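You operate a simulated robot arm through the tools that you are given. There is no shell and no other tool.

The job below is to be done with a simulated robot arm. You get a single attempt, and the scene is never put back.

TASK
Smooth the batting pad, roll the pieced strip's seam flat and lay the strip on the batting.
Fine: use the paddle and the seam roller, and put both back. Lay the strip lengthwise, its clip at the other end from the pad's.

It is judged by the outcome, as a careful person would: the job done as asked, and still so three seconds after it is handed in. It fails if anything else is knocked over, pushed out of place, dropped, spilled or broken.

THE ROBOT
A 7-joint arm with a two-finger parallel gripper, fixed in place. Base frame: the origin is on the floor under the middle of its stand, x ahead of it, y to its left, z up; the work surface is at about z = 0.903. Units: m, degrees, N and s.
It reaches about 1.372 m from its shoulder. Its first joint turns from -149.0 to 149.0 degrees. Payload 3.43 kg.
Tool frame: the origin (TCP) lies between the finger pads and is the grasp point; the fingertips stand 0.03 m ahead of it; z points along the fingers, y is the line along which they close. The gripper opens to 0.094 m. The fingers are 0.028 m wide and 0.01 m thick; the gripper's body (0.05 by 0.096 m) begins 0.055 m behind the TCP.
Orientation is told as [roll, pitch, yaw] about the base's x, y, z axes, in that order, counted from this pose: with the fingers straight down and closing along the base's y, the tool's x points along the base's -x, its y along +y and its z along -z.

THE INTERFACE
- The arm moves only by the tool step_arm. Its argument "plan" is a list of rows, each a list of 3 entries, a list of its own where there are three numbers: the shift along the base's x, y, z in units of 300 mm (1.0 is 300 mm), then the turn, a rotation vector about the base's x, y, z in units of 120 degrees (1.0 is 120 degrees), then the closure in counts, from 0 (fully open) to 255 (shut). In form: [[[dx, dy, dz], [ax, ay, az], claw], ...]. A call has 1 to 20 rows; each row is the pose to reach, as a shift and turn from the pose commanded when the call began. A call with a number of a shift or a turn outside -1 to 1 is refused whole. Rows are played at 5 a second. More than 0.05 m and 8.6 degrees between two rows, or a gripper value outside its range, and nothing of the call is played. Where a pose cannot be reached the arm comes as near as it can. A force on the tool above 40 N (or 10 N above the force at the start of the call, whichever is more), or a blocked arm, ends the call early, and 0.2 s more pass. Each finger travels about 0.045 m/s and halts on what it meets, pressing with about 29 N; the grip force reading is that of the motor and also rises with nothing between the fingers. The clock runs only during rows and for 0.2 s after the last one: add rows that repeat a pose to give the fingers time. The reply holds the time, the measured pose of the TCP, the force on the tool along the base axes, the opening and the grip force, in the units named above and with some noise, with the torque about the TCP (base axes, N m) and any sound that the robot's microphone picked up.
- Cameras (640 x 400 px; columns grow to the right, rows downward): "scene" is fixed at [0.0524, 0.6363, 1.4717]; the picture's right is [0.71, -0.70, 0.00], its down [-0.54, -0.55, -0.64] and it looks along [0.45, 0.46, -0.77] (base axes); focal length 298 px, centre (320, 200). "wrist" rides on the gripper at [0.076, 0.014, -0.103] in the tool frame; the picture's right is [-0.18, 0.98, 0.00], its down [-0.75, -0.14, -0.64] and it looks along [-0.63, -0.12, 0.77] (tool axes); focal length 243 px, centre (320, 200). There is no depth. A picture from a camera that has moved, and an enlarged one, comes with that camera's place and axes in the base frame and with its lens. The place of the scene camera against the robot may be out by one fixed shift of up to 0.025 m in any direction.
- get_image(camera): a new picture of that camera. The clock stands still meanwhile.
- close_up(camera, box): a new picture of the part [left, top, right, bottom] of that camera's present view, enlarged. The clock stands still meanwhile.
- sign_off(): hands the job in; it is judged then, once.

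Places have to be worked out from the pictures, the camera data and where the tool is seen. Open the gripper and draw the arm clear of the work before you hand the job in, unless the task says otherwise.

The tools are called after "Call:" as a command line: name --argument value ..., lists and objects as JSON in quotes. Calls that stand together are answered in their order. step_arm: Moves the arm, as the interface text tells. Its arguments: {"type":"object","properties":{"plan":{"type":"array","items":{"type":"array"}}},"required":["plan"]} The other tools are called the same way: get_image (camera) takes a picture; close_up (camera, box) takes an enlarged picture of a part of a camera's view; sign_off () hands the job in.

At the start:

```text
time_s: 0.0
ee_pos: [0.4188, 0.8945, 1.1845]
orientation: [-0.1, -0.1, -0.1]
contact_force: [0.5, -0.1, 0.1]
torque: [0.0, 0.0, 0.03]
grip_width: 0.0938
grasp_force: 0.0
```

scene: 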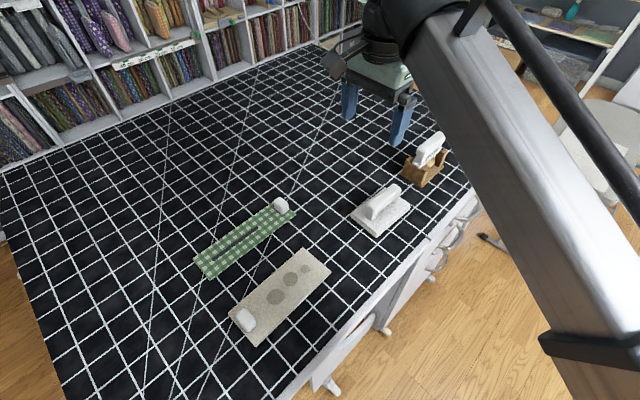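
wrist: 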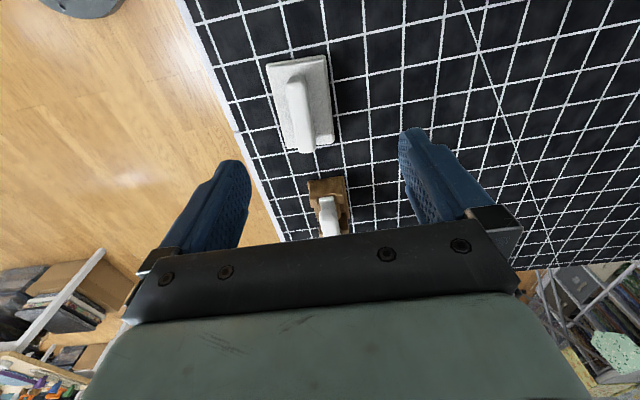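

I'll begin by studying the scene with enlarged pictures before moving anything.

Call:
close_up --camera "scene" --box '[180, 180, 340, 350]'

Call:
close_up --camera "scene" --box '[330, 110, 470, 250]'

Call:
close_up --camera "wrist" --box '[220, 30, 420, 240]'

```text
2.35 times, centred on (260, 265) of scene
camera zoom: at [0.0524, 0.6363, 1.4717], right [0.71, -0.7, 0.0], down [-0.54, -0.55, -0.64], along [0.45, 0.46, -0.77], focal length 702 px, centre (461, 47)
```

zoom: 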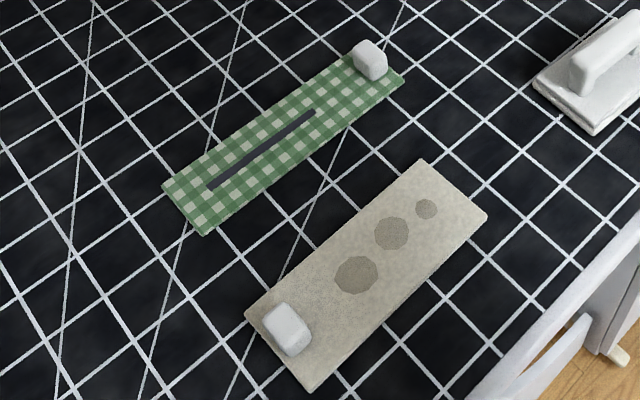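

```text
2.86 times, centred on (400, 180) of scene
camera zoom: at [0.0524, 0.6363, 1.4717], right [0.71, -0.7, 0.0], down [-0.54, -0.55, -0.64], along [0.45, 0.46, -0.77], focal length 852 px, centre (91, 257)
```

zoom: 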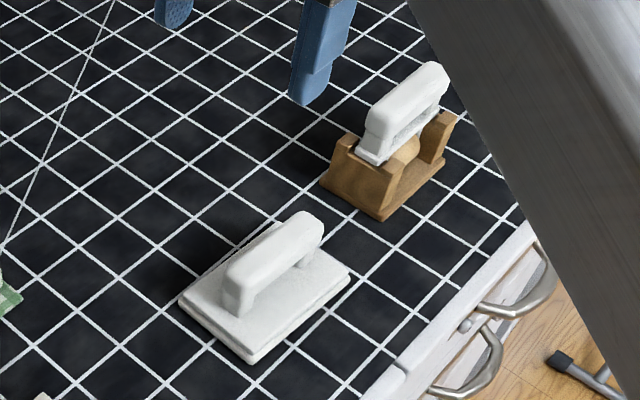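

```text
1.90 times, centred on (320, 135) of wrist
camera zoom: at [0.3424, 0.9096, 1.2872], right [0.18, 0.98, 0.0], down [0.75, -0.14, 0.64], along [0.63, -0.12, -0.77], focal length 462 px, centre (320, 324)
```

zoom: 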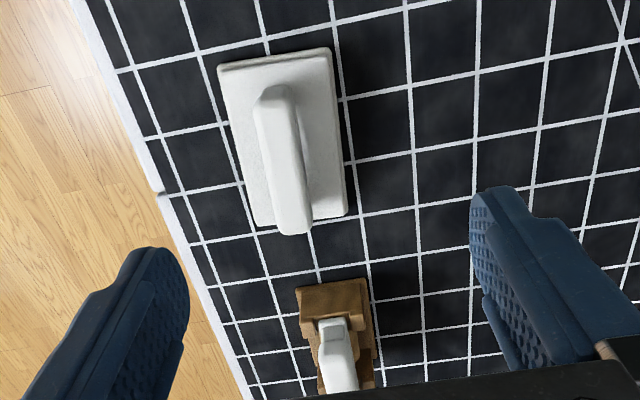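

The wrist picture puts the paddle's plate near x 0.40–0.53, y 0.82–0.90 and the roller's cradle beyond it. The pad lies at low x with its clip at the low-x end, and the strip's clip is at the high-x end. I move forward, staying high, to look at the roller and cradle.

Call:
step_arm --plan '[[[0.1, -0.02, 0], [0, 0, 0], 0], [[0.2, -0.04, 0], [0, 0, 0], 0], [[0.3, -0.06, 0], [0, 0, 0], 0], [[0.4, -0.08, 0], [0, 0, 0], 0], [[0.4, -0.08, 0], [0, 0, 0], 0]]'

Call:
get_image --camera "wrist"

Call:
get_image --camera "scene"

```text
time_s: 1.2
ee_pos: [0.539, 0.8704, 1.1845]
orientation: [0.0, -0.1, 0.0]
contact_force: [0.3, -1.1, -0.3]
torque: [0.01, 0.01, -0.01]
grip_width: 0.0938
grasp_force: 0.0
```

```text
taken
camera wrist: at [0.4623, 0.8854, 1.2868], right [0.18, 0.98, 0.0], down [0.75, -0.14, 0.64], along [0.63, -0.12, -0.77], focal length 243 px, centre (320, 200)
```

wrist: 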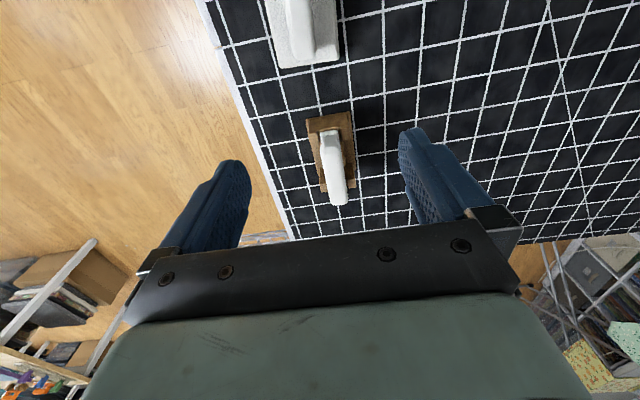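

```text
taken
```

scene: 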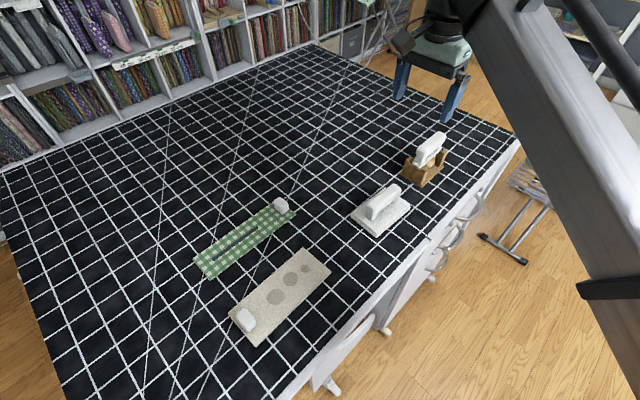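

Call:
close_up --camera "wrist" --box '[260, 90, 400, 230]'

Call:
close_up --camera "scene" --box '[385, 120, 465, 200]'

Call:
close_up --camera "scene" --box '[340, 170, 420, 250]'

```text
2.86 times, centred on (330, 160) of wrist
camera zoom: at [0.4623, 0.8854, 1.2868], right [0.18, 0.98, 0.0], down [0.75, -0.14, 0.64], along [0.63, -0.12, -0.77], focal length 693 px, centre (291, 314)
```

zoom: 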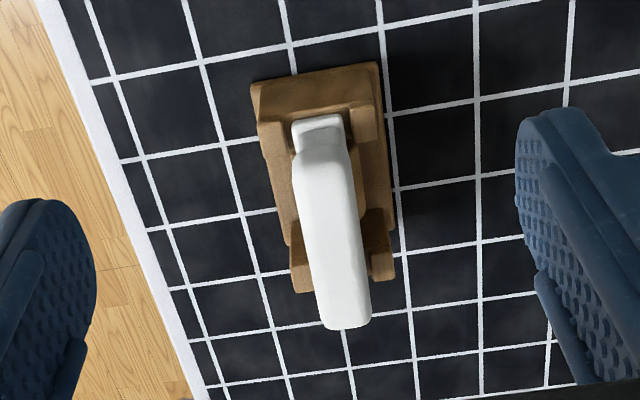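

```text
5.00 times, centred on (425, 160) of scene
camera zoom: at [0.0524, 0.6363, 1.4717], right [0.71, -0.7, 0.0], down [-0.54, -0.55, -0.64], along [0.45, 0.46, -0.77], focal length 1492 px, centre (-205, 400)
```

zoom: 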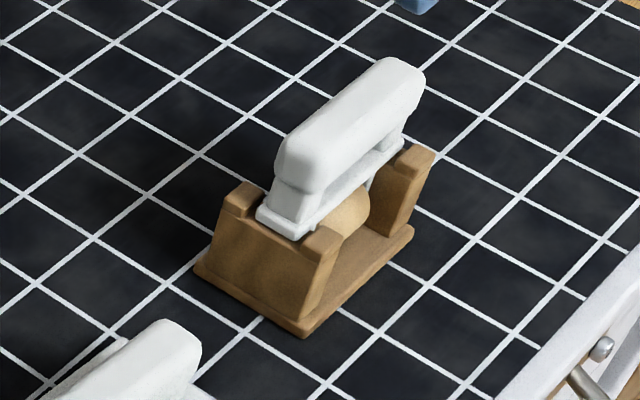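

```text
5.00 times, centred on (380, 210) of scene
camera zoom: at [0.0524, 0.6363, 1.4717], right [0.71, -0.7, 0.0], down [-0.54, -0.55, -0.64], along [0.45, 0.46, -0.77], focal length 1492 px, centre (20, 150)
```

zoom: 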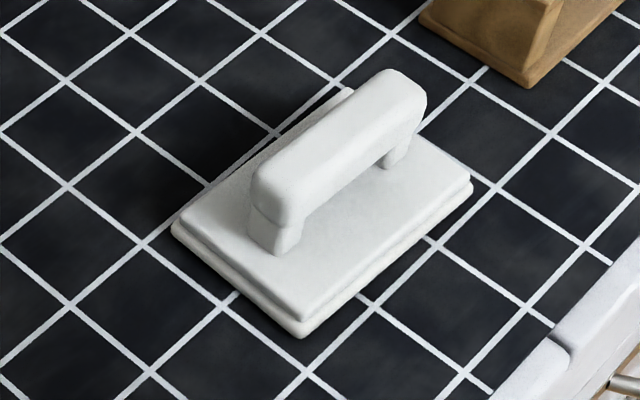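

The roller's handle runs along x near (0.66, 0.871) with its top around z = 1.00, sitting on a two-block cradle. I take a close-up of the paddle from this pose so I can triangulate its handle.

Call:
close_up --camera "wrist" --box '[250, 0, 370, 80]'

```text
5.00 times, centred on (310, 40) of wrist
camera zoom: at [0.4623, 0.8854, 1.2868], right [0.18, 0.98, 0.0], down [0.75, -0.14, 0.64], along [0.63, -0.12, -0.77], focal length 1213 px, centre (370, 1000)
```

zoom: 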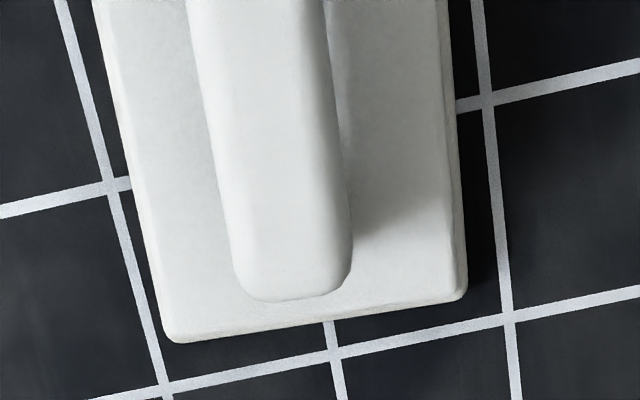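

Triangulating the paddle's handle gives its top at about z 0.965, centre near (0.465, 0.861), turned roughly -3°. Next I move over to view the pad and strip from the wrist camera.

Call:
step_arm --plan '[[[-0.16, 0.02, 0], [0, 0, 0], 0], [[-0.32, 0.04, 0], [0, 0, 0], 0], [[-0.48, 0.06, 0], [0, 0, 0], 0], [[-0.64, 0.08, 0], [0, 0, 0], 0], [[-0.8, 0.1, 0], [0, 0, 0], 0], [[-0.94, 0.13, 0], [0, 0, 0], 0], [[-0.94, 0.13, 0], [0, 0, 0], 0]]'

Call:
get_image --camera "wrist"

```text
time_s: 2.8
ee_pos: [0.2569, 0.9114, 1.1849]
orientation: [0.0, 0.0, 0.0]
contact_force: [0.0, 0.1, -1.0]
torque: [-0.02, 0.01, 0.02]
grip_width: 0.0941
grasp_force: 0.1
```

```text
taken
camera wrist: at [0.1815, 0.9255, 1.2877], right [0.18, 0.98, 0.0], down [0.75, -0.14, 0.64], along [0.63, -0.12, -0.77], focal length 243 px, centre (320, 200)
```

wrist: 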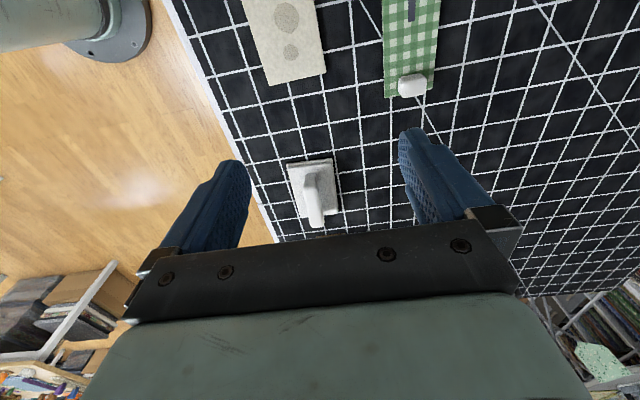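

The arm follows cleanly; the far ends of the pad and strip are in view. I take close-ups here, then go further toward low x.

Call:
close_up --camera "wrist" --box '[230, 0, 460, 120]'

Call:
step_arm --plan '[[[-0.16, 0.0, 0], [0, 0, 0], 0], [[-0.32, 0.0, 0], [0, 0, 0], 0], [[-0.48, 0.0, 0], [0, 0, 0], 0], [[-0.6, 0.0, 0], [0, 0, 0], 0], [[-0.6, 0.0, 0], [0, 0, 0], 0]]'

Call:
get_image --camera "wrist"

Call:
close_up --camera "wrist" --box '[220, 0, 460, 150]'

```text
2.78 times, centred on (345, 60) of wrist
camera zoom: at [0.1815, 0.9255, 1.2877], right [0.18, 0.98, 0.0], down [0.75, -0.14, 0.64], along [0.63, -0.12, -0.77], focal length 675 px, centre (250, 590)
```

zoom: 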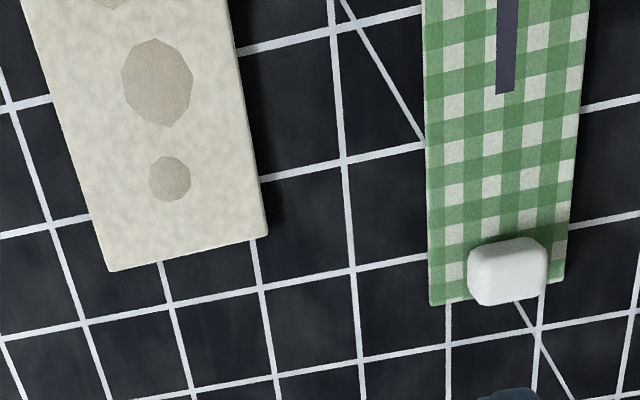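

```text
time_s: 4.0
ee_pos: [0.0752, 0.9089, 1.1844]
orientation: [0.0, 0.1, 0.0]
contact_force: [0.5, -0.2, 0.3]
torque: [0.03, -0.02, 0.05]
grip_width: 0.0941
grasp_force: 0.0
```

```text
taken
camera wrist: at [-0.0003, 0.924, 1.2873], right [0.18, 0.98, 0.0], down [0.75, -0.14, 0.64], along [0.63, -0.12, -0.77], focal length 243 px, centre (320, 200)
```

wrist: 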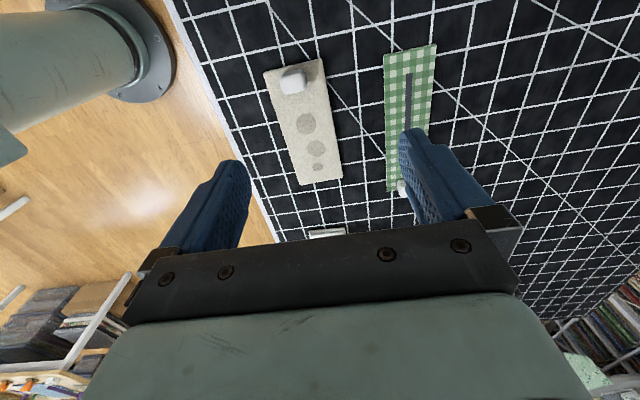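

```text
2.67 times, centred on (340, 75) of wrist
camera zoom: at [-0.0003, 0.924, 1.2873], right [0.18, 0.98, 0.0], down [0.75, -0.14, 0.64], along [0.63, -0.12, -0.77], focal length 647 px, centre (267, 533)
```

zoom: 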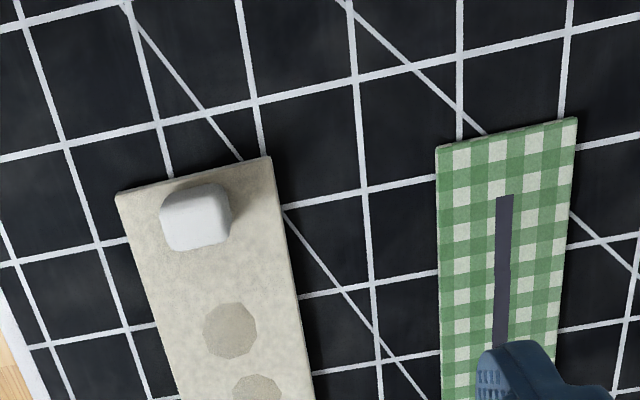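

Pad is at x 0.065–0.264, y ≈0.83–0.917 (yaw about +1.4°), and the strip at x 0.076–0.315, y ≈1.0–1.07, with the seam from x≈0.105 to 0.227 at y≈1.035. I lower a little to look more closely at the pad's clip and its height.

Call:
step_arm --plan '[[[-0.03, 0.0, -0.12], [0, 0, 0], 0], [[-0.06, 0.0, -0.24], [0, 0, 0], 0], [[-0.1, 0.0, -0.36], [0, 0, 0], 0], [[-0.1, 0.0, -0.36], [0, 0, 0], 0]]'

Call:
close_up --camera "wrist" --box '[200, 0, 480, 175]'

Call:
close_up --camera "scene" --box '[220, 290, 290, 350]'

Call:
close_up --camera "scene" --box '[180, 190, 310, 290]'

```text
time_s: 5.0
ee_pos: [0.0463, 0.9092, 1.0752]
orientation: [0.1, 0.0, 0.0]
contact_force: [0.5, -0.3, 0.5]
torque: [0.01, 0.0, 0.01]
grip_width: 0.0941
grasp_force: 0.1
```

```text
2.29 times, centred on (340, 88) of wrist
camera zoom: at [-0.0298, 0.9245, 1.1781], right [0.18, 0.98, 0.0], down [0.75, -0.14, 0.64], along [0.63, -0.12, -0.77], focal length 555 px, centre (274, 457)
```

zoom: 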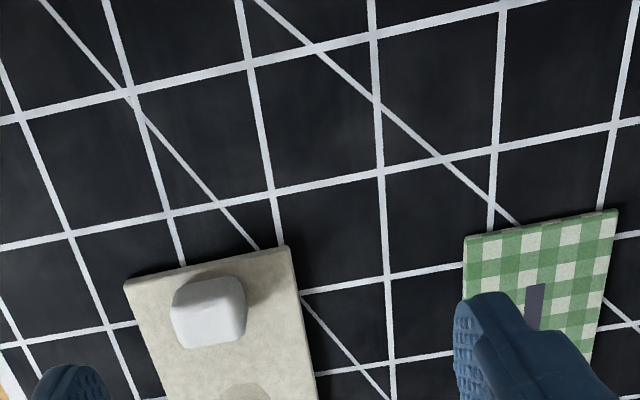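

```text
6.67 times, centred on (255, 320) of scene
camera zoom: at [0.0524, 0.6363, 1.4717], right [0.71, -0.7, 0.0], down [-0.54, -0.55, -0.64], along [0.45, 0.46, -0.77], focal length 1989 px, centre (753, -600)
```

zoom: 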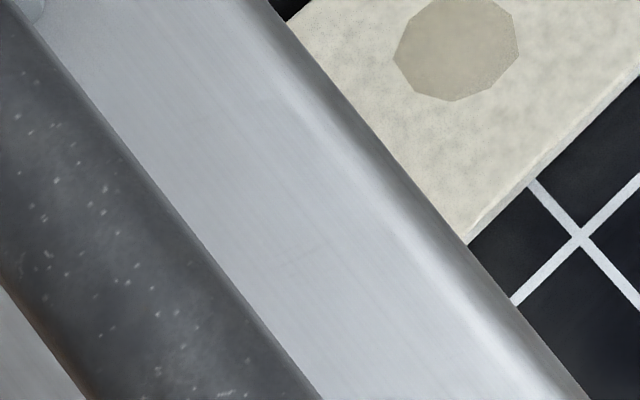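

```text
4.00 times, centred on (245, 240) of scene
camera zoom: at [0.0524, 0.6363, 1.4717], right [0.71, -0.7, 0.0], down [-0.54, -0.55, -0.64], along [0.45, 0.46, -0.77], focal length 1194 px, centre (620, 40)
```

zoom: 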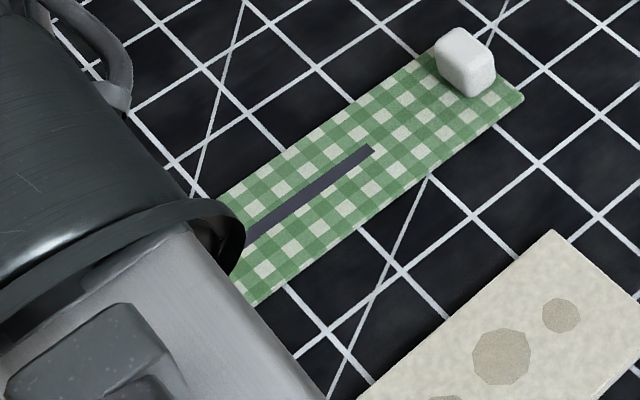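

The pad's clip is about 0.03 × 0.036 m, standing 0.02 m above the pad right at its low-x end. I now rise and go back to the paddle for a precise look before grasping it.

Call:
step_arm --plan '[[[0.05, 0.0, 0.12], [0, 0, 0], 0], [[0.18, -0.02, 0.2], [0, 0, 0], 0], [[0.33, -0.04, 0.25], [0, 0, 0], 0], [[0.48, -0.06, 0.25], [0, 0, 0], 0], [[0.63, -0.08, 0.25], [0, 0, 0], 0], [[0.78, -0.11, 0.25], [0, 0, 0], 0], [[0.92, -0.14, 0.22], [0, 0, 0], 0], [[0.99, -0.16, 0.15], [0, 0, 0], 0], [[0.99, -0.16, 0.15], [0, 0, 0], 0]]'

Call:
close_up --camera "wrist" --box '[200, 20, 440, 220]'

Call:
get_image --camera "wrist"

```text
time_s: 7.0
ee_pos: [0.3437, 0.861, 1.123]
orientation: [0.0, 0.0, 0.0]
contact_force: [-0.2, 0.8, -0.2]
torque: [0.02, -0.02, -0.01]
grip_width: 0.0941
grasp_force: 0.0
```

```text
2.00 times, centred on (320, 120) of wrist
camera zoom: at [0.2681, 0.8754, 1.2247], right [0.18, 0.98, 0.0], down [0.75, -0.14, 0.64], along [0.63, -0.12, -0.77], focal length 485 px, centre (320, 360)
```

zoom: 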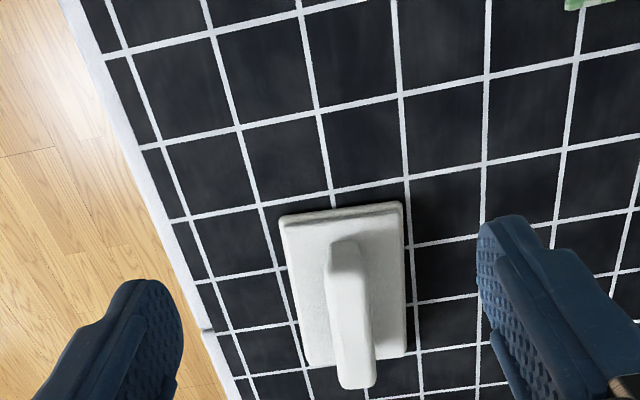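

```text
taken
camera wrist: at [0.2681, 0.8754, 1.2247], right [0.18, 0.98, 0.0], down [0.75, -0.14, 0.64], along [0.63, -0.12, -0.77], focal length 243 px, centre (320, 200)
```

wrist: 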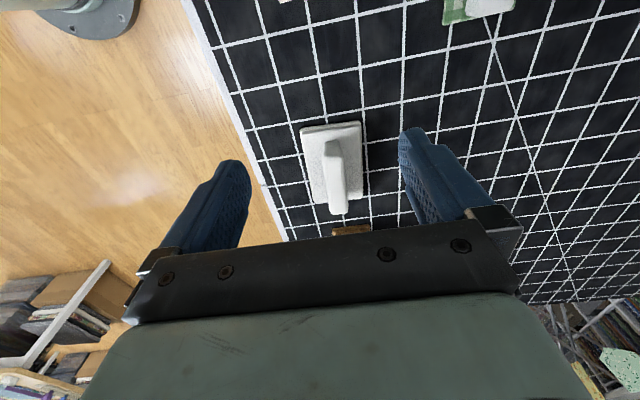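

The paddle's centre is at about (0.463, 0.861), yaw −3.3°, handle top near 0.965. I align above it with the matching yaw and descend part-way to check with a picture.

Call:
step_arm --plan '[[[0.13, 0, 0], [0, 0, -0.01], 0], [[0.26, 0, 0], [0, 0, -0.02], 0], [[0.398, 0, 0], [0, 0, -0.0275], 0], [[0.398, 0.001, -0.13], [0, 0, -0.0275], 0], [[0.398, 0.001, -0.26], [0, 0, -0.0275], 0], [[0.398, 0.001, -0.38], [0, 0, -0.0275], 0], [[0.398, 0.001, -0.38], [0, 0, -0.0275], 0]]'

Call:
get_image --camera "wrist"

Call:
close_up --camera "scene" --box '[310, 130, 470, 250]'

```text
time_s: 8.6
ee_pos: [0.4635, 0.8624, 1.0078]
orientation: [0.1, -0.1, -3.2]
contact_force: [-0.8, -0.8, 0.3]
torque: [0.01, -0.01, -0.01]
grip_width: 0.0942
grasp_force: 0.1
```

```text
taken
camera wrist: at [0.3874, 0.8813, 1.11], right [0.24, 0.97, 0.0], down [0.74, -0.18, 0.64], along [0.62, -0.15, -0.77], focal length 243 px, centre (320, 200)
```

wrist: 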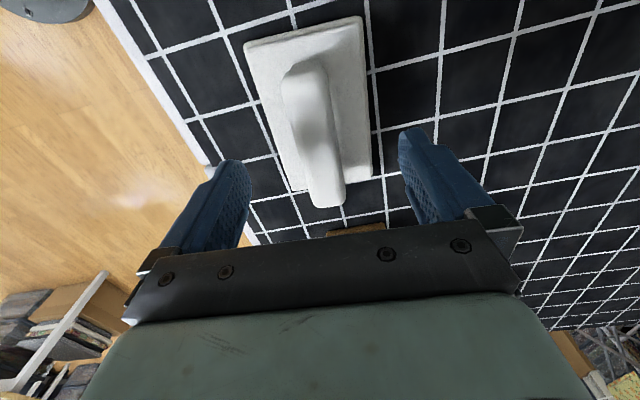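

```text
3.33 times, centred on (390, 190) of scene
camera zoom: at [0.0524, 0.6363, 1.4717], right [0.71, -0.7, 0.0], down [-0.54, -0.55, -0.64], along [0.45, 0.46, -0.77], focal length 994 px, centre (87, 233)
```

zoom: 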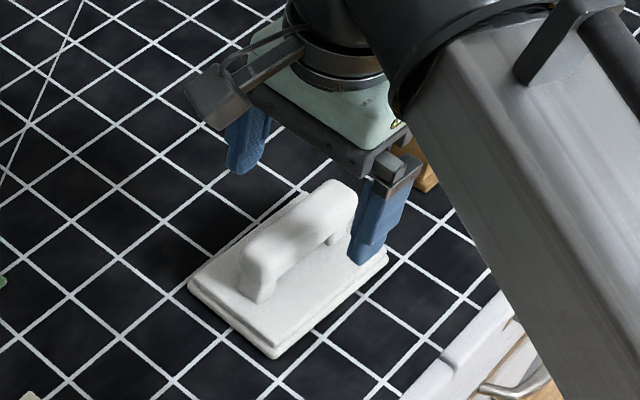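

The handle is centred between the open fingers (handle centre ≈ (0.462, 0.862)). I descend to TCP z ≈ 0.96, so the tips stay above the plate, and close the fingers.

Call:
step_arm --plan '[[[0, 0, -0.08], [0, 0, 0], 0], [[0, 0, -0.159], [0, 0, 0], 0], [[0, 0, -0.159], [0, 0, 0], 0], [[0, 0, -0.159], [0, 0, 0], 120], [[0, 0, -0.159], [0, 0, 0], 255], [[0, 0, -0.159], [0, 0, 0], 255], [[0, 0, -0.159], [0, 0, 0], 255], [[0, 0, -0.159], [0, 0, 0], 255], [[0, 0, -0.159], [0, 0, 0], 255]]'

Call:
get_image --camera "wrist"

Call:
close_up --camera "scene" --box '[310, 130, 470, 250]'

```text
time_s: 10.6
ee_pos: [0.4628, 0.8619, 0.9596]
orientation: [-0.2, 0.0, -3.3]
contact_force: [-0.7, -0.5, 0.1]
torque: [-0.02, 0.0, -0.06]
grip_width: 0.0319
grasp_force: 29.3
```

```text
taken
camera wrist: at [0.387, 0.8814, 1.0621], right [0.24, 0.97, 0.0], down [0.74, -0.18, 0.64], along [0.62, -0.15, -0.77], focal length 243 px, centre (320, 200)
```

wrist: 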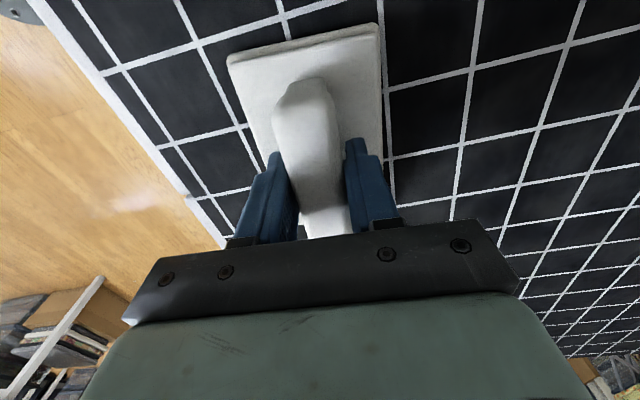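

```text
3.33 times, centred on (390, 190) of scene
camera zoom: at [0.0524, 0.6363, 1.4717], right [0.71, -0.7, 0.0], down [-0.54, -0.55, -0.64], along [0.45, 0.46, -0.77], focal length 994 px, centre (87, 233)
```

zoom: 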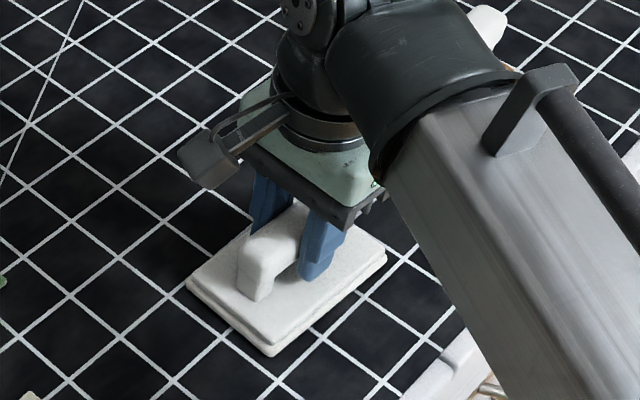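

The grip is firm (width 0.0319 m, about 29 N). I lift the paddle slowly and check its weight and that it stays level.

Call:
step_arm --plan '[[[0, 0, 0.03], [0, 0, 0], 255], [[0, 0, 0.08], [0, 0, 0], 255], [[0, 0, 0.16], [0, 0, 0], 255], [[0, 0, 0.25], [0, 0, 0], 255], [[0, 0, 0.25], [0, 0, 0], 255]]'

Call:
get_image --camera "wrist"

Call:
get_image --camera "scene"

```text
time_s: 11.8
ee_pos: [0.4623, 0.8619, 1.0351]
orientation: [0.1, 0.0, -3.3]
contact_force: [0.1, 0.8, -0.2]
torque: [0.0, -0.01, -0.02]
grip_width: 0.0003
grasp_force: 28.9
```

```text
taken
camera wrist: at [0.3879, 0.8813, 1.1377], right [0.24, 0.97, 0.0], down [0.74, -0.18, 0.64], along [0.62, -0.15, -0.77], focal length 243 px, centre (320, 200)
```

wrist: 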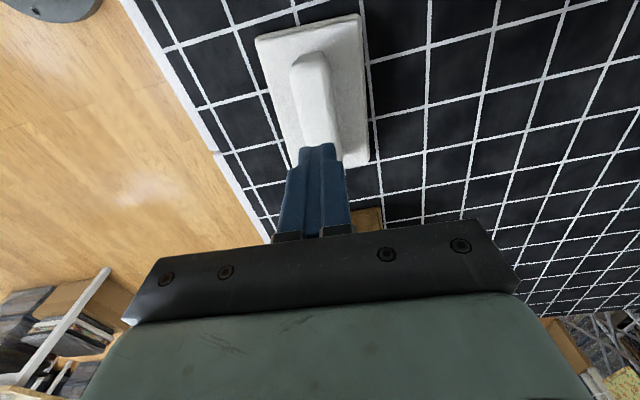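

```text
taken
```

scene: 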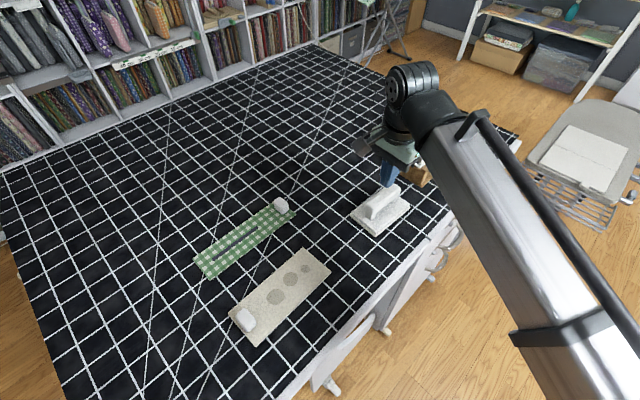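

The fingers slipped off: the grip reads 0.0003 m wide and the paddle stayed on the table. I check whether the paddle moved and study the handle's shape before another try.

Call:
close_up --camera "scene" --box '[340, 170, 420, 240]'

Call:
close_up --camera "wrist" --box '[230, 0, 390, 160]'

```text
5.71 times, centred on (380, 205) of scene
camera zoom: at [0.0524, 0.6363, 1.4717], right [0.71, -0.7, 0.0], down [-0.54, -0.55, -0.64], along [0.45, 0.46, -0.77], focal length 1705 px, centre (-23, 171)
```

zoom: 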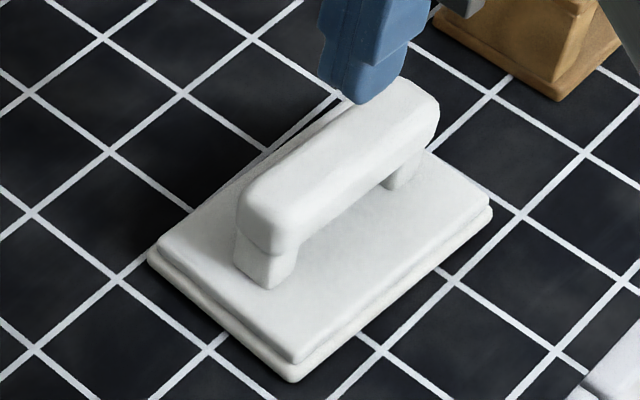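

```text
2.50 times, centred on (310, 80) of wrist
camera zoom: at [0.3879, 0.8813, 1.1377], right [0.24, 0.97, 0.0], down [0.74, -0.18, 0.64], along [0.62, -0.15, -0.77], focal length 606 px, centre (345, 500)
```

zoom: 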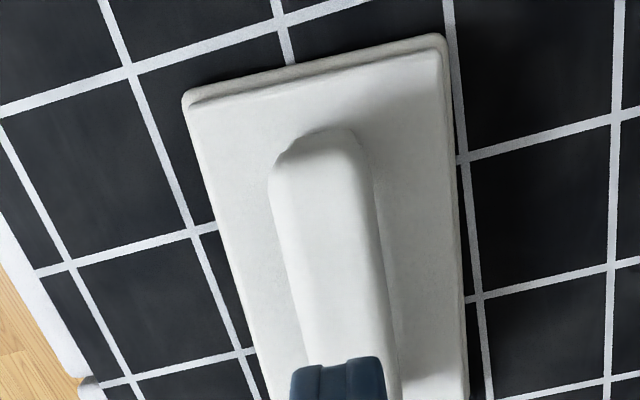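

The paddle has not measurably moved, so the fingers slid up off the bar. I reopen above it, descend slightly lower (TCP ≈ 0.955), close longer, then lift only 2 mm to read the load.

Call:
step_arm --plan '[[[0, 0, 0], [0, 0, 0], 0], [[0, 0, 0], [0, 0, 0], 0], [[0, 0, 0], [0, 0, 0], 0], [[0, 0, 0], [0, 0, 0], 0], [[0, 0, 0], [0, 0, 0], 0], [[0, 0, 0], [0, 0, 0], 0], [[0, 0, -0.1], [0, 0, 0], 0], [[0, 0, -0.2], [0, 0, 0], 0], [[0, 0, -0.268], [0, 0, 0], 0], [[0, 0, -0.268], [0, 0, 0], 0]]'

Call:
close_up --camera "scene" --box '[330, 140, 430, 240]'

Call:
close_up --camera "wrist" --box '[200, 20, 460, 240]'

```text
time_s: 14.0
ee_pos: [0.4632, 0.8628, 0.9538]
orientation: [0.1, -0.1, -3.3]
contact_force: [0.2, 0.6, -0.7]
torque: [0.01, -0.02, -0.03]
grip_width: 0.094
grasp_force: 0.0
```

```text
4.00 times, centred on (380, 190) of scene
camera zoom: at [0.0524, 0.6363, 1.4717], right [0.71, -0.7, 0.0], down [-0.54, -0.55, -0.64], along [0.45, 0.46, -0.77], focal length 1194 px, centre (80, 240)
```

zoom: 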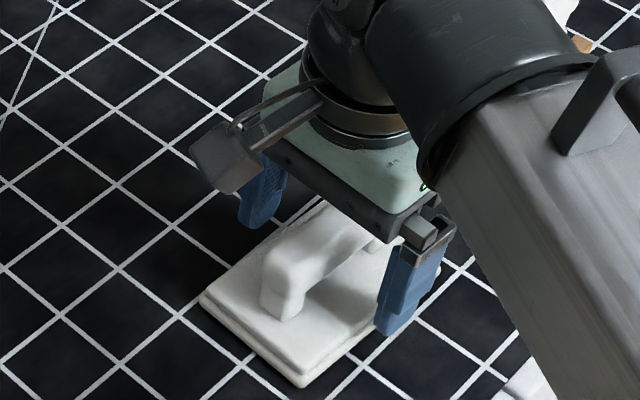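

```text
1.82 times, centred on (330, 130) of wrist
camera zoom: at [0.3877, 0.8815, 1.0569], right [0.24, 0.97, 0.0], down [0.74, -0.18, 0.64], along [0.62, -0.15, -0.77], focal length 441 px, centre (302, 327)
```

zoom: 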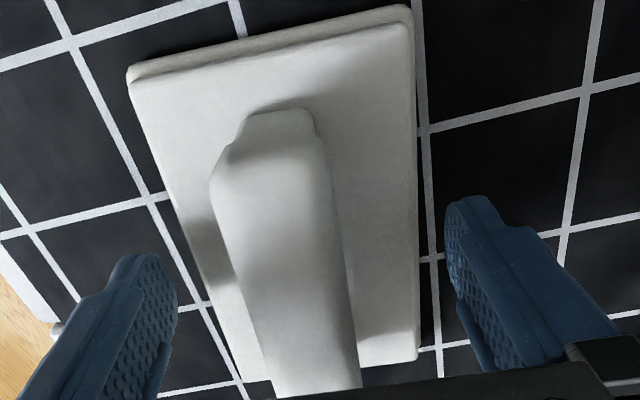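

The fingers straddle the bar well with the tips just above the plate. I close with more dwell, then raise just 3 mm and read the load.

Call:
step_arm --plan '[[[0, 0, 0], [0, 0, -0.01], 100], [[0, 0, 0], [0, 0, -0.01], 200], [[0, 0, 0], [0, 0, -0.01], 255], [[0, 0, 0], [0, 0, -0.01], 255], [[0, 0, 0], [0, 0, -0.01], 255], [[0, 0, 0], [0, 0, -0.01], 255], [[0, 0, 0], [0, 0, -0.01], 255], [[0, 0, 0], [0, 0, -0.01], 255], [[0, 0, 0], [0, 0, -0.01], 255]]'

Call:
step_arm --plan '[[[0, 0, 0.003], [0, 0, 0], 255], [[0, 0, 0.006], [0, 0, 0], 255], [[0, 0, 0.01], [0, 0, 0], 255]]'

Call:
close_up --camera "wrist" --box '[200, 20, 460, 240]'

```text
time_s: 16.0
ee_pos: [0.4624, 0.8625, 0.9547]
orientation: [-0.1, 0.0, -4.5]
contact_force: [-0.2, -0.3, 0.8]
torque: [0.02, -0.01, 0.05]
grip_width: 0.0321
grasp_force: 28.5
```

```text
time_s: 16.8
ee_pos: [0.4629, 0.8631, 0.9568]
orientation: [0.1, 0.1, -4.5]
contact_force: [0.2, -0.2, -1.4]
torque: [-0.03, 0.02, 0.02]
grip_width: 0.032
grasp_force: 28.9
```

```text
1.82 times, centred on (330, 130) of wrist
camera zoom: at [0.3883, 0.8827, 1.0599], right [0.26, 0.97, 0.0], down [0.74, -0.2, 0.64], along [0.62, -0.17, -0.77], focal length 441 px, centre (302, 327)
```

zoom: 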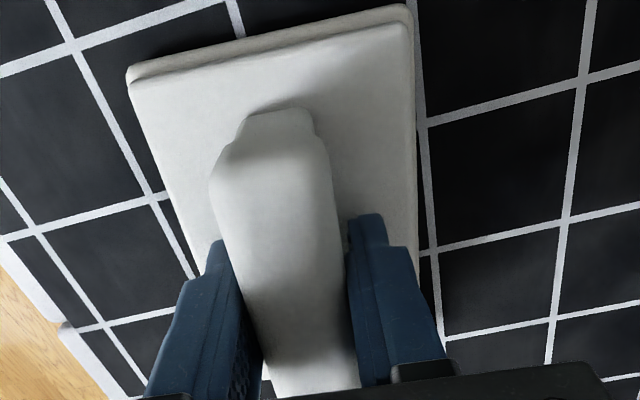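

Grip still 0.032 m after a 3 mm rise. I lift a further 10 mm slowly and check whether the paddle comes along.

Call:
step_arm --plan '[[[0, 0, 0.006], [0, 0, 0], 255], [[0, 0, 0.012], [0, 0, 0], 255], [[0, 0, 0.018], [0, 0, 0], 255], [[0, 0, 0.024], [0, 0, 0], 255], [[0, 0, 0.03], [0, 0, 0], 255]]'

Call:
close_up --camera "wrist" --box '[200, 20, 460, 240]'

Call:
close_up --camera "scene" --box '[330, 140, 430, 240]'

```text
time_s: 18.0
ee_pos: [0.4632, 0.8629, 0.9659]
orientation: [-0.1, 0.0, -4.5]
contact_force: [0.2, 0.6, -0.6]
torque: [0.02, -0.04, -0.02]
grip_width: 0.0321
grasp_force: 29.2
```

```text
1.82 times, centred on (330, 130) of wrist
camera zoom: at [0.3881, 0.883, 1.0689], right [0.26, 0.97, 0.0], down [0.74, -0.2, 0.64], along [0.62, -0.17, -0.77], focal length 441 px, centre (302, 327)
```

zoom: 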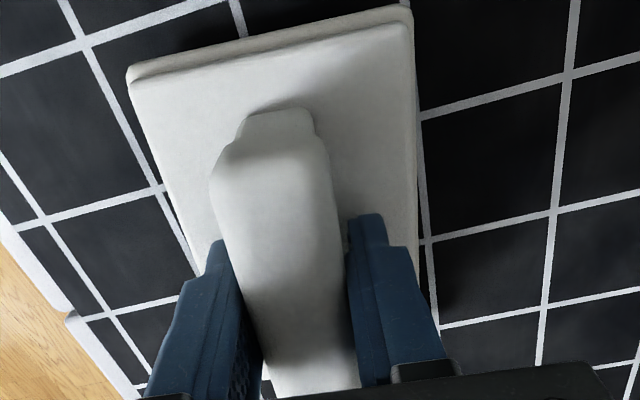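

```text
4.00 times, centred on (380, 190) of scene
camera zoom: at [0.0524, 0.6363, 1.4717], right [0.71, -0.7, 0.0], down [-0.54, -0.55, -0.64], along [0.45, 0.46, -0.77], focal length 1194 px, centre (80, 240)
```

zoom: 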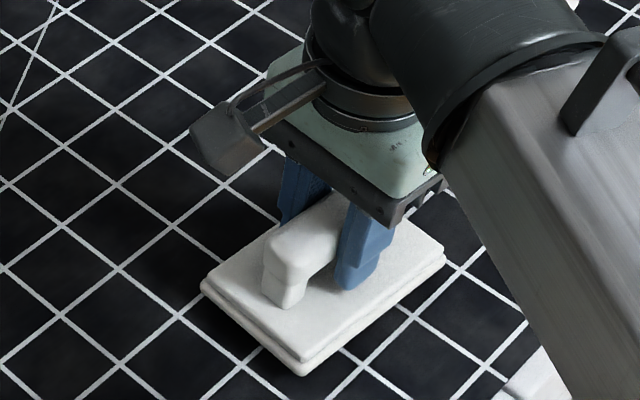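

The paddle now rises with the gripper (unchanged in the tool view while the grid shifts), with its bottom about 0.052 m below the TCP. I lift gently to z ≈ 1.03, carry it over the pad and turn it about +5.9° to match the pad.

Call:
step_arm --plan '[[[0, 0, 0.05], [0, 0, 0], 255], [[0, 0, 0.11], [0, 0, 0], 255], [[0, 0, 0.17], [0, 0, 0], 255], [[-0.04, 0, 0.213], [0, 0, 0], 255], [[-0.11, 0.005, 0.213], [0, 0, 0.006], 255], [[-0.2, 0.01, 0.213], [0, 0, 0.012], 255], [[-0.29, 0.015, 0.213], [0, 0, 0.018], 255], [[-0.38, 0.02, 0.213], [0, 0, 0.024], 255], [[-0.47, 0.025, 0.213], [0, 0, 0.03], 255], [[-0.56, 0.03, 0.213], [0, 0, 0.036], 255], [[-0.65, 0.035, 0.213], [0, 0, 0.042], 255], [[-0.74, 0.04, 0.213], [0, 0, 0.049], 255], [[-0.82, 0.042, 0.213], [0, 0, 0.049], 255], [[-0.877, 0.042, 0.213], [0, 0, 0.049], 255], [[-0.877, 0.042, 0.213], [0, 0, 0.049], 255]]'

Call:
get_image --camera "wrist"

Call:
get_image --camera "scene"

```text
time_s: 21.2
ee_pos: [0.1992, 0.874, 1.0312]
orientation: [0.1, 0.0, 1.3]
contact_force: [0.1, 1.3, -1.5]
torque: [0.01, -0.01, 0.02]
grip_width: 0.0321
grasp_force: 29.0
```

```text
taken
camera wrist: at [0.1231, 0.8873, 1.1327], right [0.16, 0.99, 0.0], down [0.76, -0.12, 0.64], along [0.63, -0.1, -0.77], focal length 243 px, centre (320, 200)
```

wrist: 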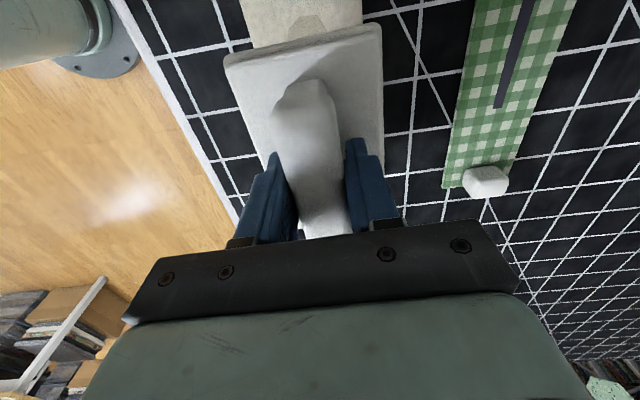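

```text
taken
```

scene: 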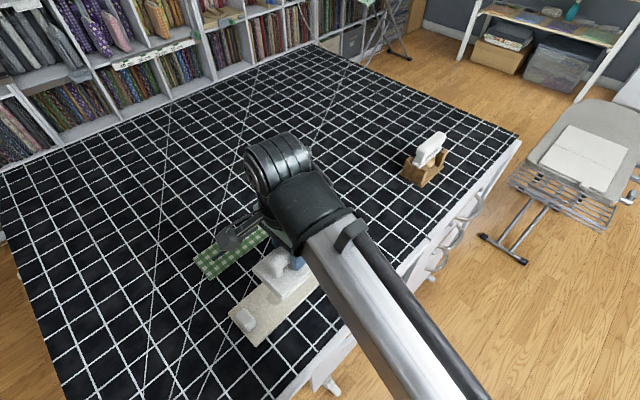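

The paddle is held level over the pad. I lower to just above the pad (TCP z ≈ 0.970).

Call:
step_arm --plan '[[[0, 0.003, -0.06], [0, 0, 0], 255], [[0, 0.003, -0.12], [0, 0, 0], 255], [[0, 0.003, -0.17], [0, 0, 0], 255], [[0, 0.003, -0.2], [0, 0, 0], 255], [[0, 0.003, -0.2], [0, 0, 0], 255]]'

Call:
step_arm --plan '[[[0, 0, -0.006], [0, 0, 0], 255], [[0, 0, -0.012], [0, 0, 0], 255], [[0, 0, -0.018], [0, 0, 0], 255], [[0, 0, -0.02], [0, 0, 0], 255]]'

```text
time_s: 22.4
ee_pos: [0.2, 0.8752, 0.97]
orientation: [0.0, 0.0, 1.4]
contact_force: [0.4, 0.3, -1.4]
torque: [0.01, 0.03, -0.01]
grip_width: 0.0319
grasp_force: 28.6
```

```text
time_s: 23.4
ee_pos: [0.1996, 0.8753, 0.9651]
orientation: [0.0, 0.0, 1.4]
contact_force: [-0.3, -1.1, 3.7]
torque: [-0.04, 0.04, 0.03]
grip_width: 0.0318
grasp_force: 28.8
```

Contact is made: +3.7 N at TCP z 0.965. I press a little more and then slide gently along the pad's length toward the clip end (paddle centre to x ≈ 0.173, edge short of the clip).

Call:
step_arm --plan '[[[0, 0, -0.004], [0, 0, 0], 255], [[0, 0, -0.004], [0, 0, 0], 255], [[-0.02, 0, -0.004], [0, 0, 0], 255], [[-0.04, 0, -0.004], [0, 0, 0], 255], [[-0.06, -0.001, -0.004], [0, 0, 0], 255], [[-0.08, -0.002, -0.004], [0, 0, 0], 255], [[-0.09, -0.002, -0.004], [0, 0, 0], 255], [[-0.09, -0.002, -0.004], [0, 0, 0], 255]]'

Call:
get_image --camera "wrist"

Call:
get_image --camera "scene"

```text
time_s: 25.2
ee_pos: [0.1728, 0.8741, 0.9637]
orientation: [0.1, 0.0, 1.4]
contact_force: [8.8, 1.6, 24.4]
torque: [-0.04, -0.18, -0.06]
grip_width: 0.0321
grasp_force: 28.6
```

```text
taken
camera wrist: at [0.0962, 0.8873, 1.0666], right [0.16, 0.99, 0.0], down [0.76, -0.12, 0.64], along [0.63, -0.1, -0.77], focal length 243 px, centre (320, 200)
```

wrist: 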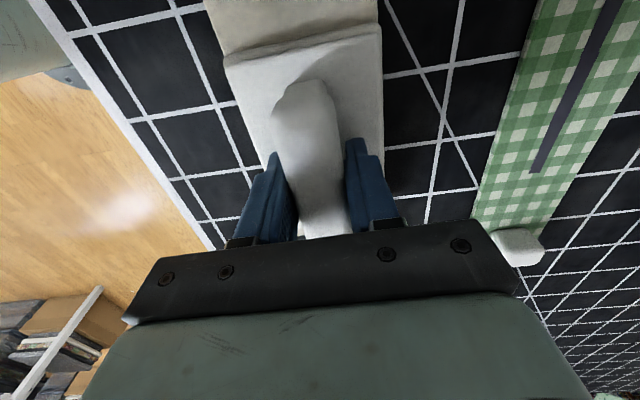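

```text
taken
```

scene: 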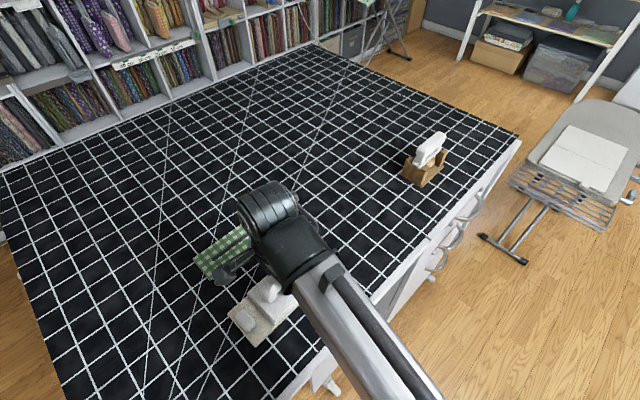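

The force climbed to 24 N, more than needed, so I ease off and lift slightly to see whether the lumps are gone and whether the pad shifted.

Call:
step_arm --plan '[[[-0.09, -0.002, 0.01], [0, 0, 0], 255], [[-0.09, -0.002, 0.05], [0, 0, 0], 255], [[-0.09, -0.002, 0.12], [0, 0, 0], 255], [[-0.0, -0.002, 0.16], [0, 0, 0], 255], [[0.13, -0.002, 0.16], [0, 0, 0], 255], [[0.26, -0.002, 0.16], [0, 0, 0], 255], [[0.26, -0.002, 0.16], [0, 0, 0], 255]]'

Call:
get_image --camera "wrist"

Call:
close_up --camera "scene" --box '[190, 200, 350, 350]'

```text
time_s: 26.8
ee_pos: [0.2503, 0.8752, 1.0105]
orientation: [0.0, -0.1, 1.5]
contact_force: [-0.3, -0.4, -1.0]
torque: [-0.01, -0.03, 0.0]
grip_width: 0.0319
grasp_force: 29.0
```

```text
taken
camera wrist: at [0.1741, 0.8885, 1.1141], right [0.16, 0.99, 0.0], down [0.76, -0.12, 0.64], along [0.63, -0.1, -0.77], focal length 243 px, centre (320, 200)
```

wrist: 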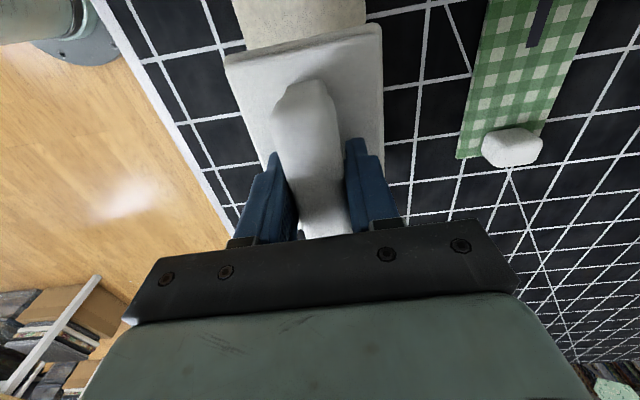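

```text
2.67 times, centred on (270, 275) of scene
camera zoom: at [0.0524, 0.6363, 1.4717], right [0.71, -0.7, 0.0], down [-0.54, -0.55, -0.64], along [0.45, 0.46, -0.77], focal length 796 px, centre (453, 0)
```

zoom: 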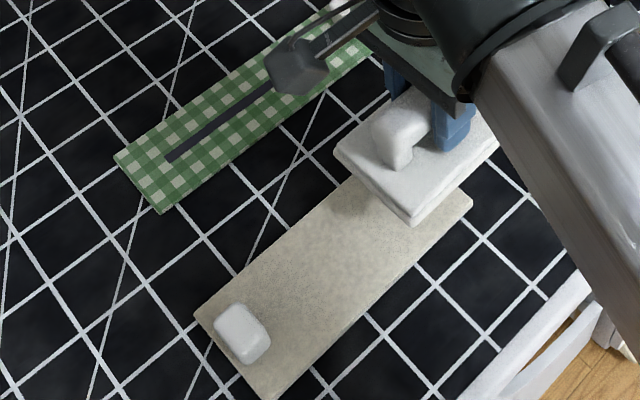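

The two larger lumps have vanished, but the pad was dragged roughly 12 mm toward −x by the sweep. I press again, lighter, over the last lump with a +x sweep, which also draws the pad back.

Call:
step_arm --plan '[[[-0.15, -0.002, 0.0], [0, 0, 0], 255], [[-0.15, -0.002, -0.07], [0, 0, 0], 255], [[-0.15, -0.002, -0.135], [0, 0, 0], 255], [[-0.15, -0.002, -0.15], [0, 0, 0], 255], [[-0.15, -0.002, -0.153], [0, 0, 0], 255], [[-0.15, -0.002, -0.153], [0, 0, 0], 255]]'

```text
time_s: 28.2
ee_pos: [0.2056, 0.8748, 0.9657]
orientation: [0.0, 0.1, 1.4]
contact_force: [-0.2, 0.4, -0.8]
torque: [-0.01, -0.03, 0.01]
grip_width: 0.0316
grasp_force: 28.3
```

No contact yet at this height (−0.8 N is just the paddle's weight). I lower in half-millimetre steps.

Call:
step_arm --plan '[[[0, 0, -0.002], [0, 0, 0], 255], [[0, 0, -0.004], [0, 0, 0], 255], [[0, 0, -0.005], [0, 0, 0], 255], [[0, 0, -0.005], [0, 0, 0], 255]]'

```text
time_s: 29.2
ee_pos: [0.2065, 0.8743, 0.9646]
orientation: [0.1, 0.1, 1.4]
contact_force: [0.5, 0.3, 6.2]
torque: [-0.02, 0.22, -0.03]
grip_width: 0.032
grasp_force: 29.2
```

Contact at 6 N. Now a slow +x sweep of about 45 mm at this light pressure.

Call:
step_arm --plan '[[[0.015, 0, 0], [0, 0, 0], 255], [[0.03, 0, 0], [0, 0, 0], 255], [[0.045, 0, 0], [0, 0, 0], 255], [[0.06, 0, 0], [0, 0, 0], 255], [[0.075, 0, 0], [0, 0, 0], 255], [[0.09, 0, 0], [0, 0, 0], 255]]'

Call:
close_up --camera "scene" --box '[190, 200, 350, 350]'

```text
time_s: 30.6
ee_pos: [0.2324, 0.8726, 0.9646]
orientation: [0.0, 0.0, 1.4]
contact_force: [-5.1, 0.0, 11.7]
torque: [-0.04, 0.31, 0.02]
grip_width: 0.0322
grasp_force: 28.7
```

```text
2.67 times, centred on (270, 275) of scene
camera zoom: at [0.0524, 0.6363, 1.4717], right [0.71, -0.7, 0.0], down [-0.54, -0.55, -0.64], along [0.45, 0.46, -0.77], focal length 796 px, centre (453, 0)
```

zoom: 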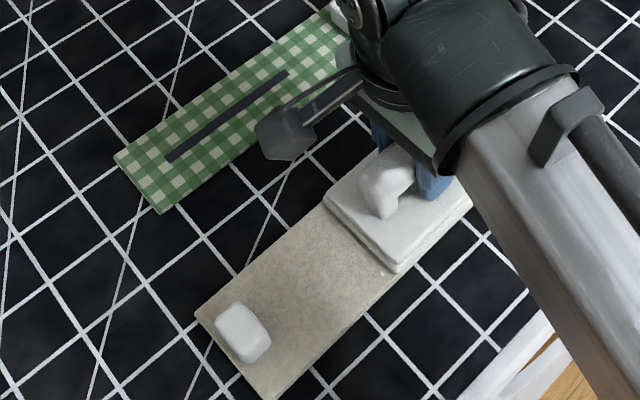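

The pad stayed still during this lighter sweep. I lift and back off to see whether the last lump is gone.

Call:
step_arm --plan '[[[0.09, 0, 0.02], [0, 0, 0], 255], [[0.09, 0, 0.08], [0, 0, 0], 255], [[0.15, 0, 0.16], [0, 0, 0], 255], [[0.28, 0, 0.2], [0, 0, 0], 255], [[0.42, 0, 0.2], [0, 0, 0], 255], [[0.5, 0, 0.2], [0, 0, 0], 255], [[0.5, 0, 0.2], [0, 0, 0], 255]]'

Call:
close_up --camera "scene" --box '[190, 200, 350, 350]'

Call:
get_image --camera "wrist"

```text
time_s: 32.2
ee_pos: [0.3833, 0.8727, 1.0235]
orientation: [0.0, 0.0, 1.4]
contact_force: [0.9, 0.5, -0.6]
torque: [-0.02, 0.0, 0.02]
grip_width: 0.0317
grasp_force: 28.8
```

```text
2.67 times, centred on (270, 275) of scene
camera zoom: at [0.0524, 0.6363, 1.4717], right [0.71, -0.7, 0.0], down [-0.54, -0.55, -0.64], along [0.45, 0.46, -0.77], focal length 796 px, centre (453, 0)
```

zoom: 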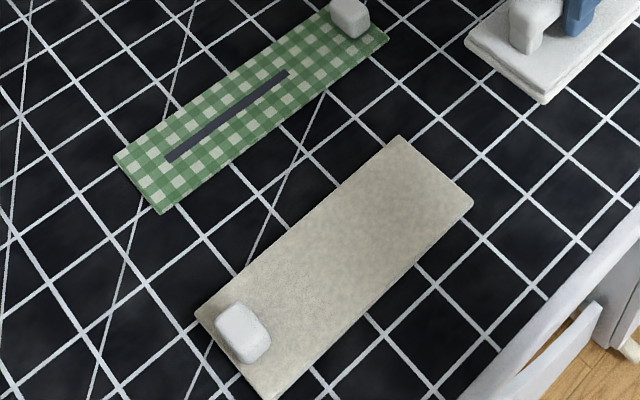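

```text
taken
camera wrist: at [0.3068, 0.8858, 1.1263], right [0.16, 0.99, 0.0], down [0.76, -0.12, 0.64], along [0.63, -0.1, -0.77], focal length 243 px, centre (320, 200)
```

wrist: 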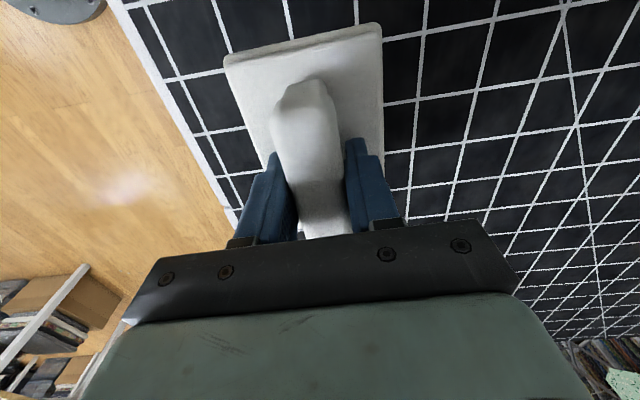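

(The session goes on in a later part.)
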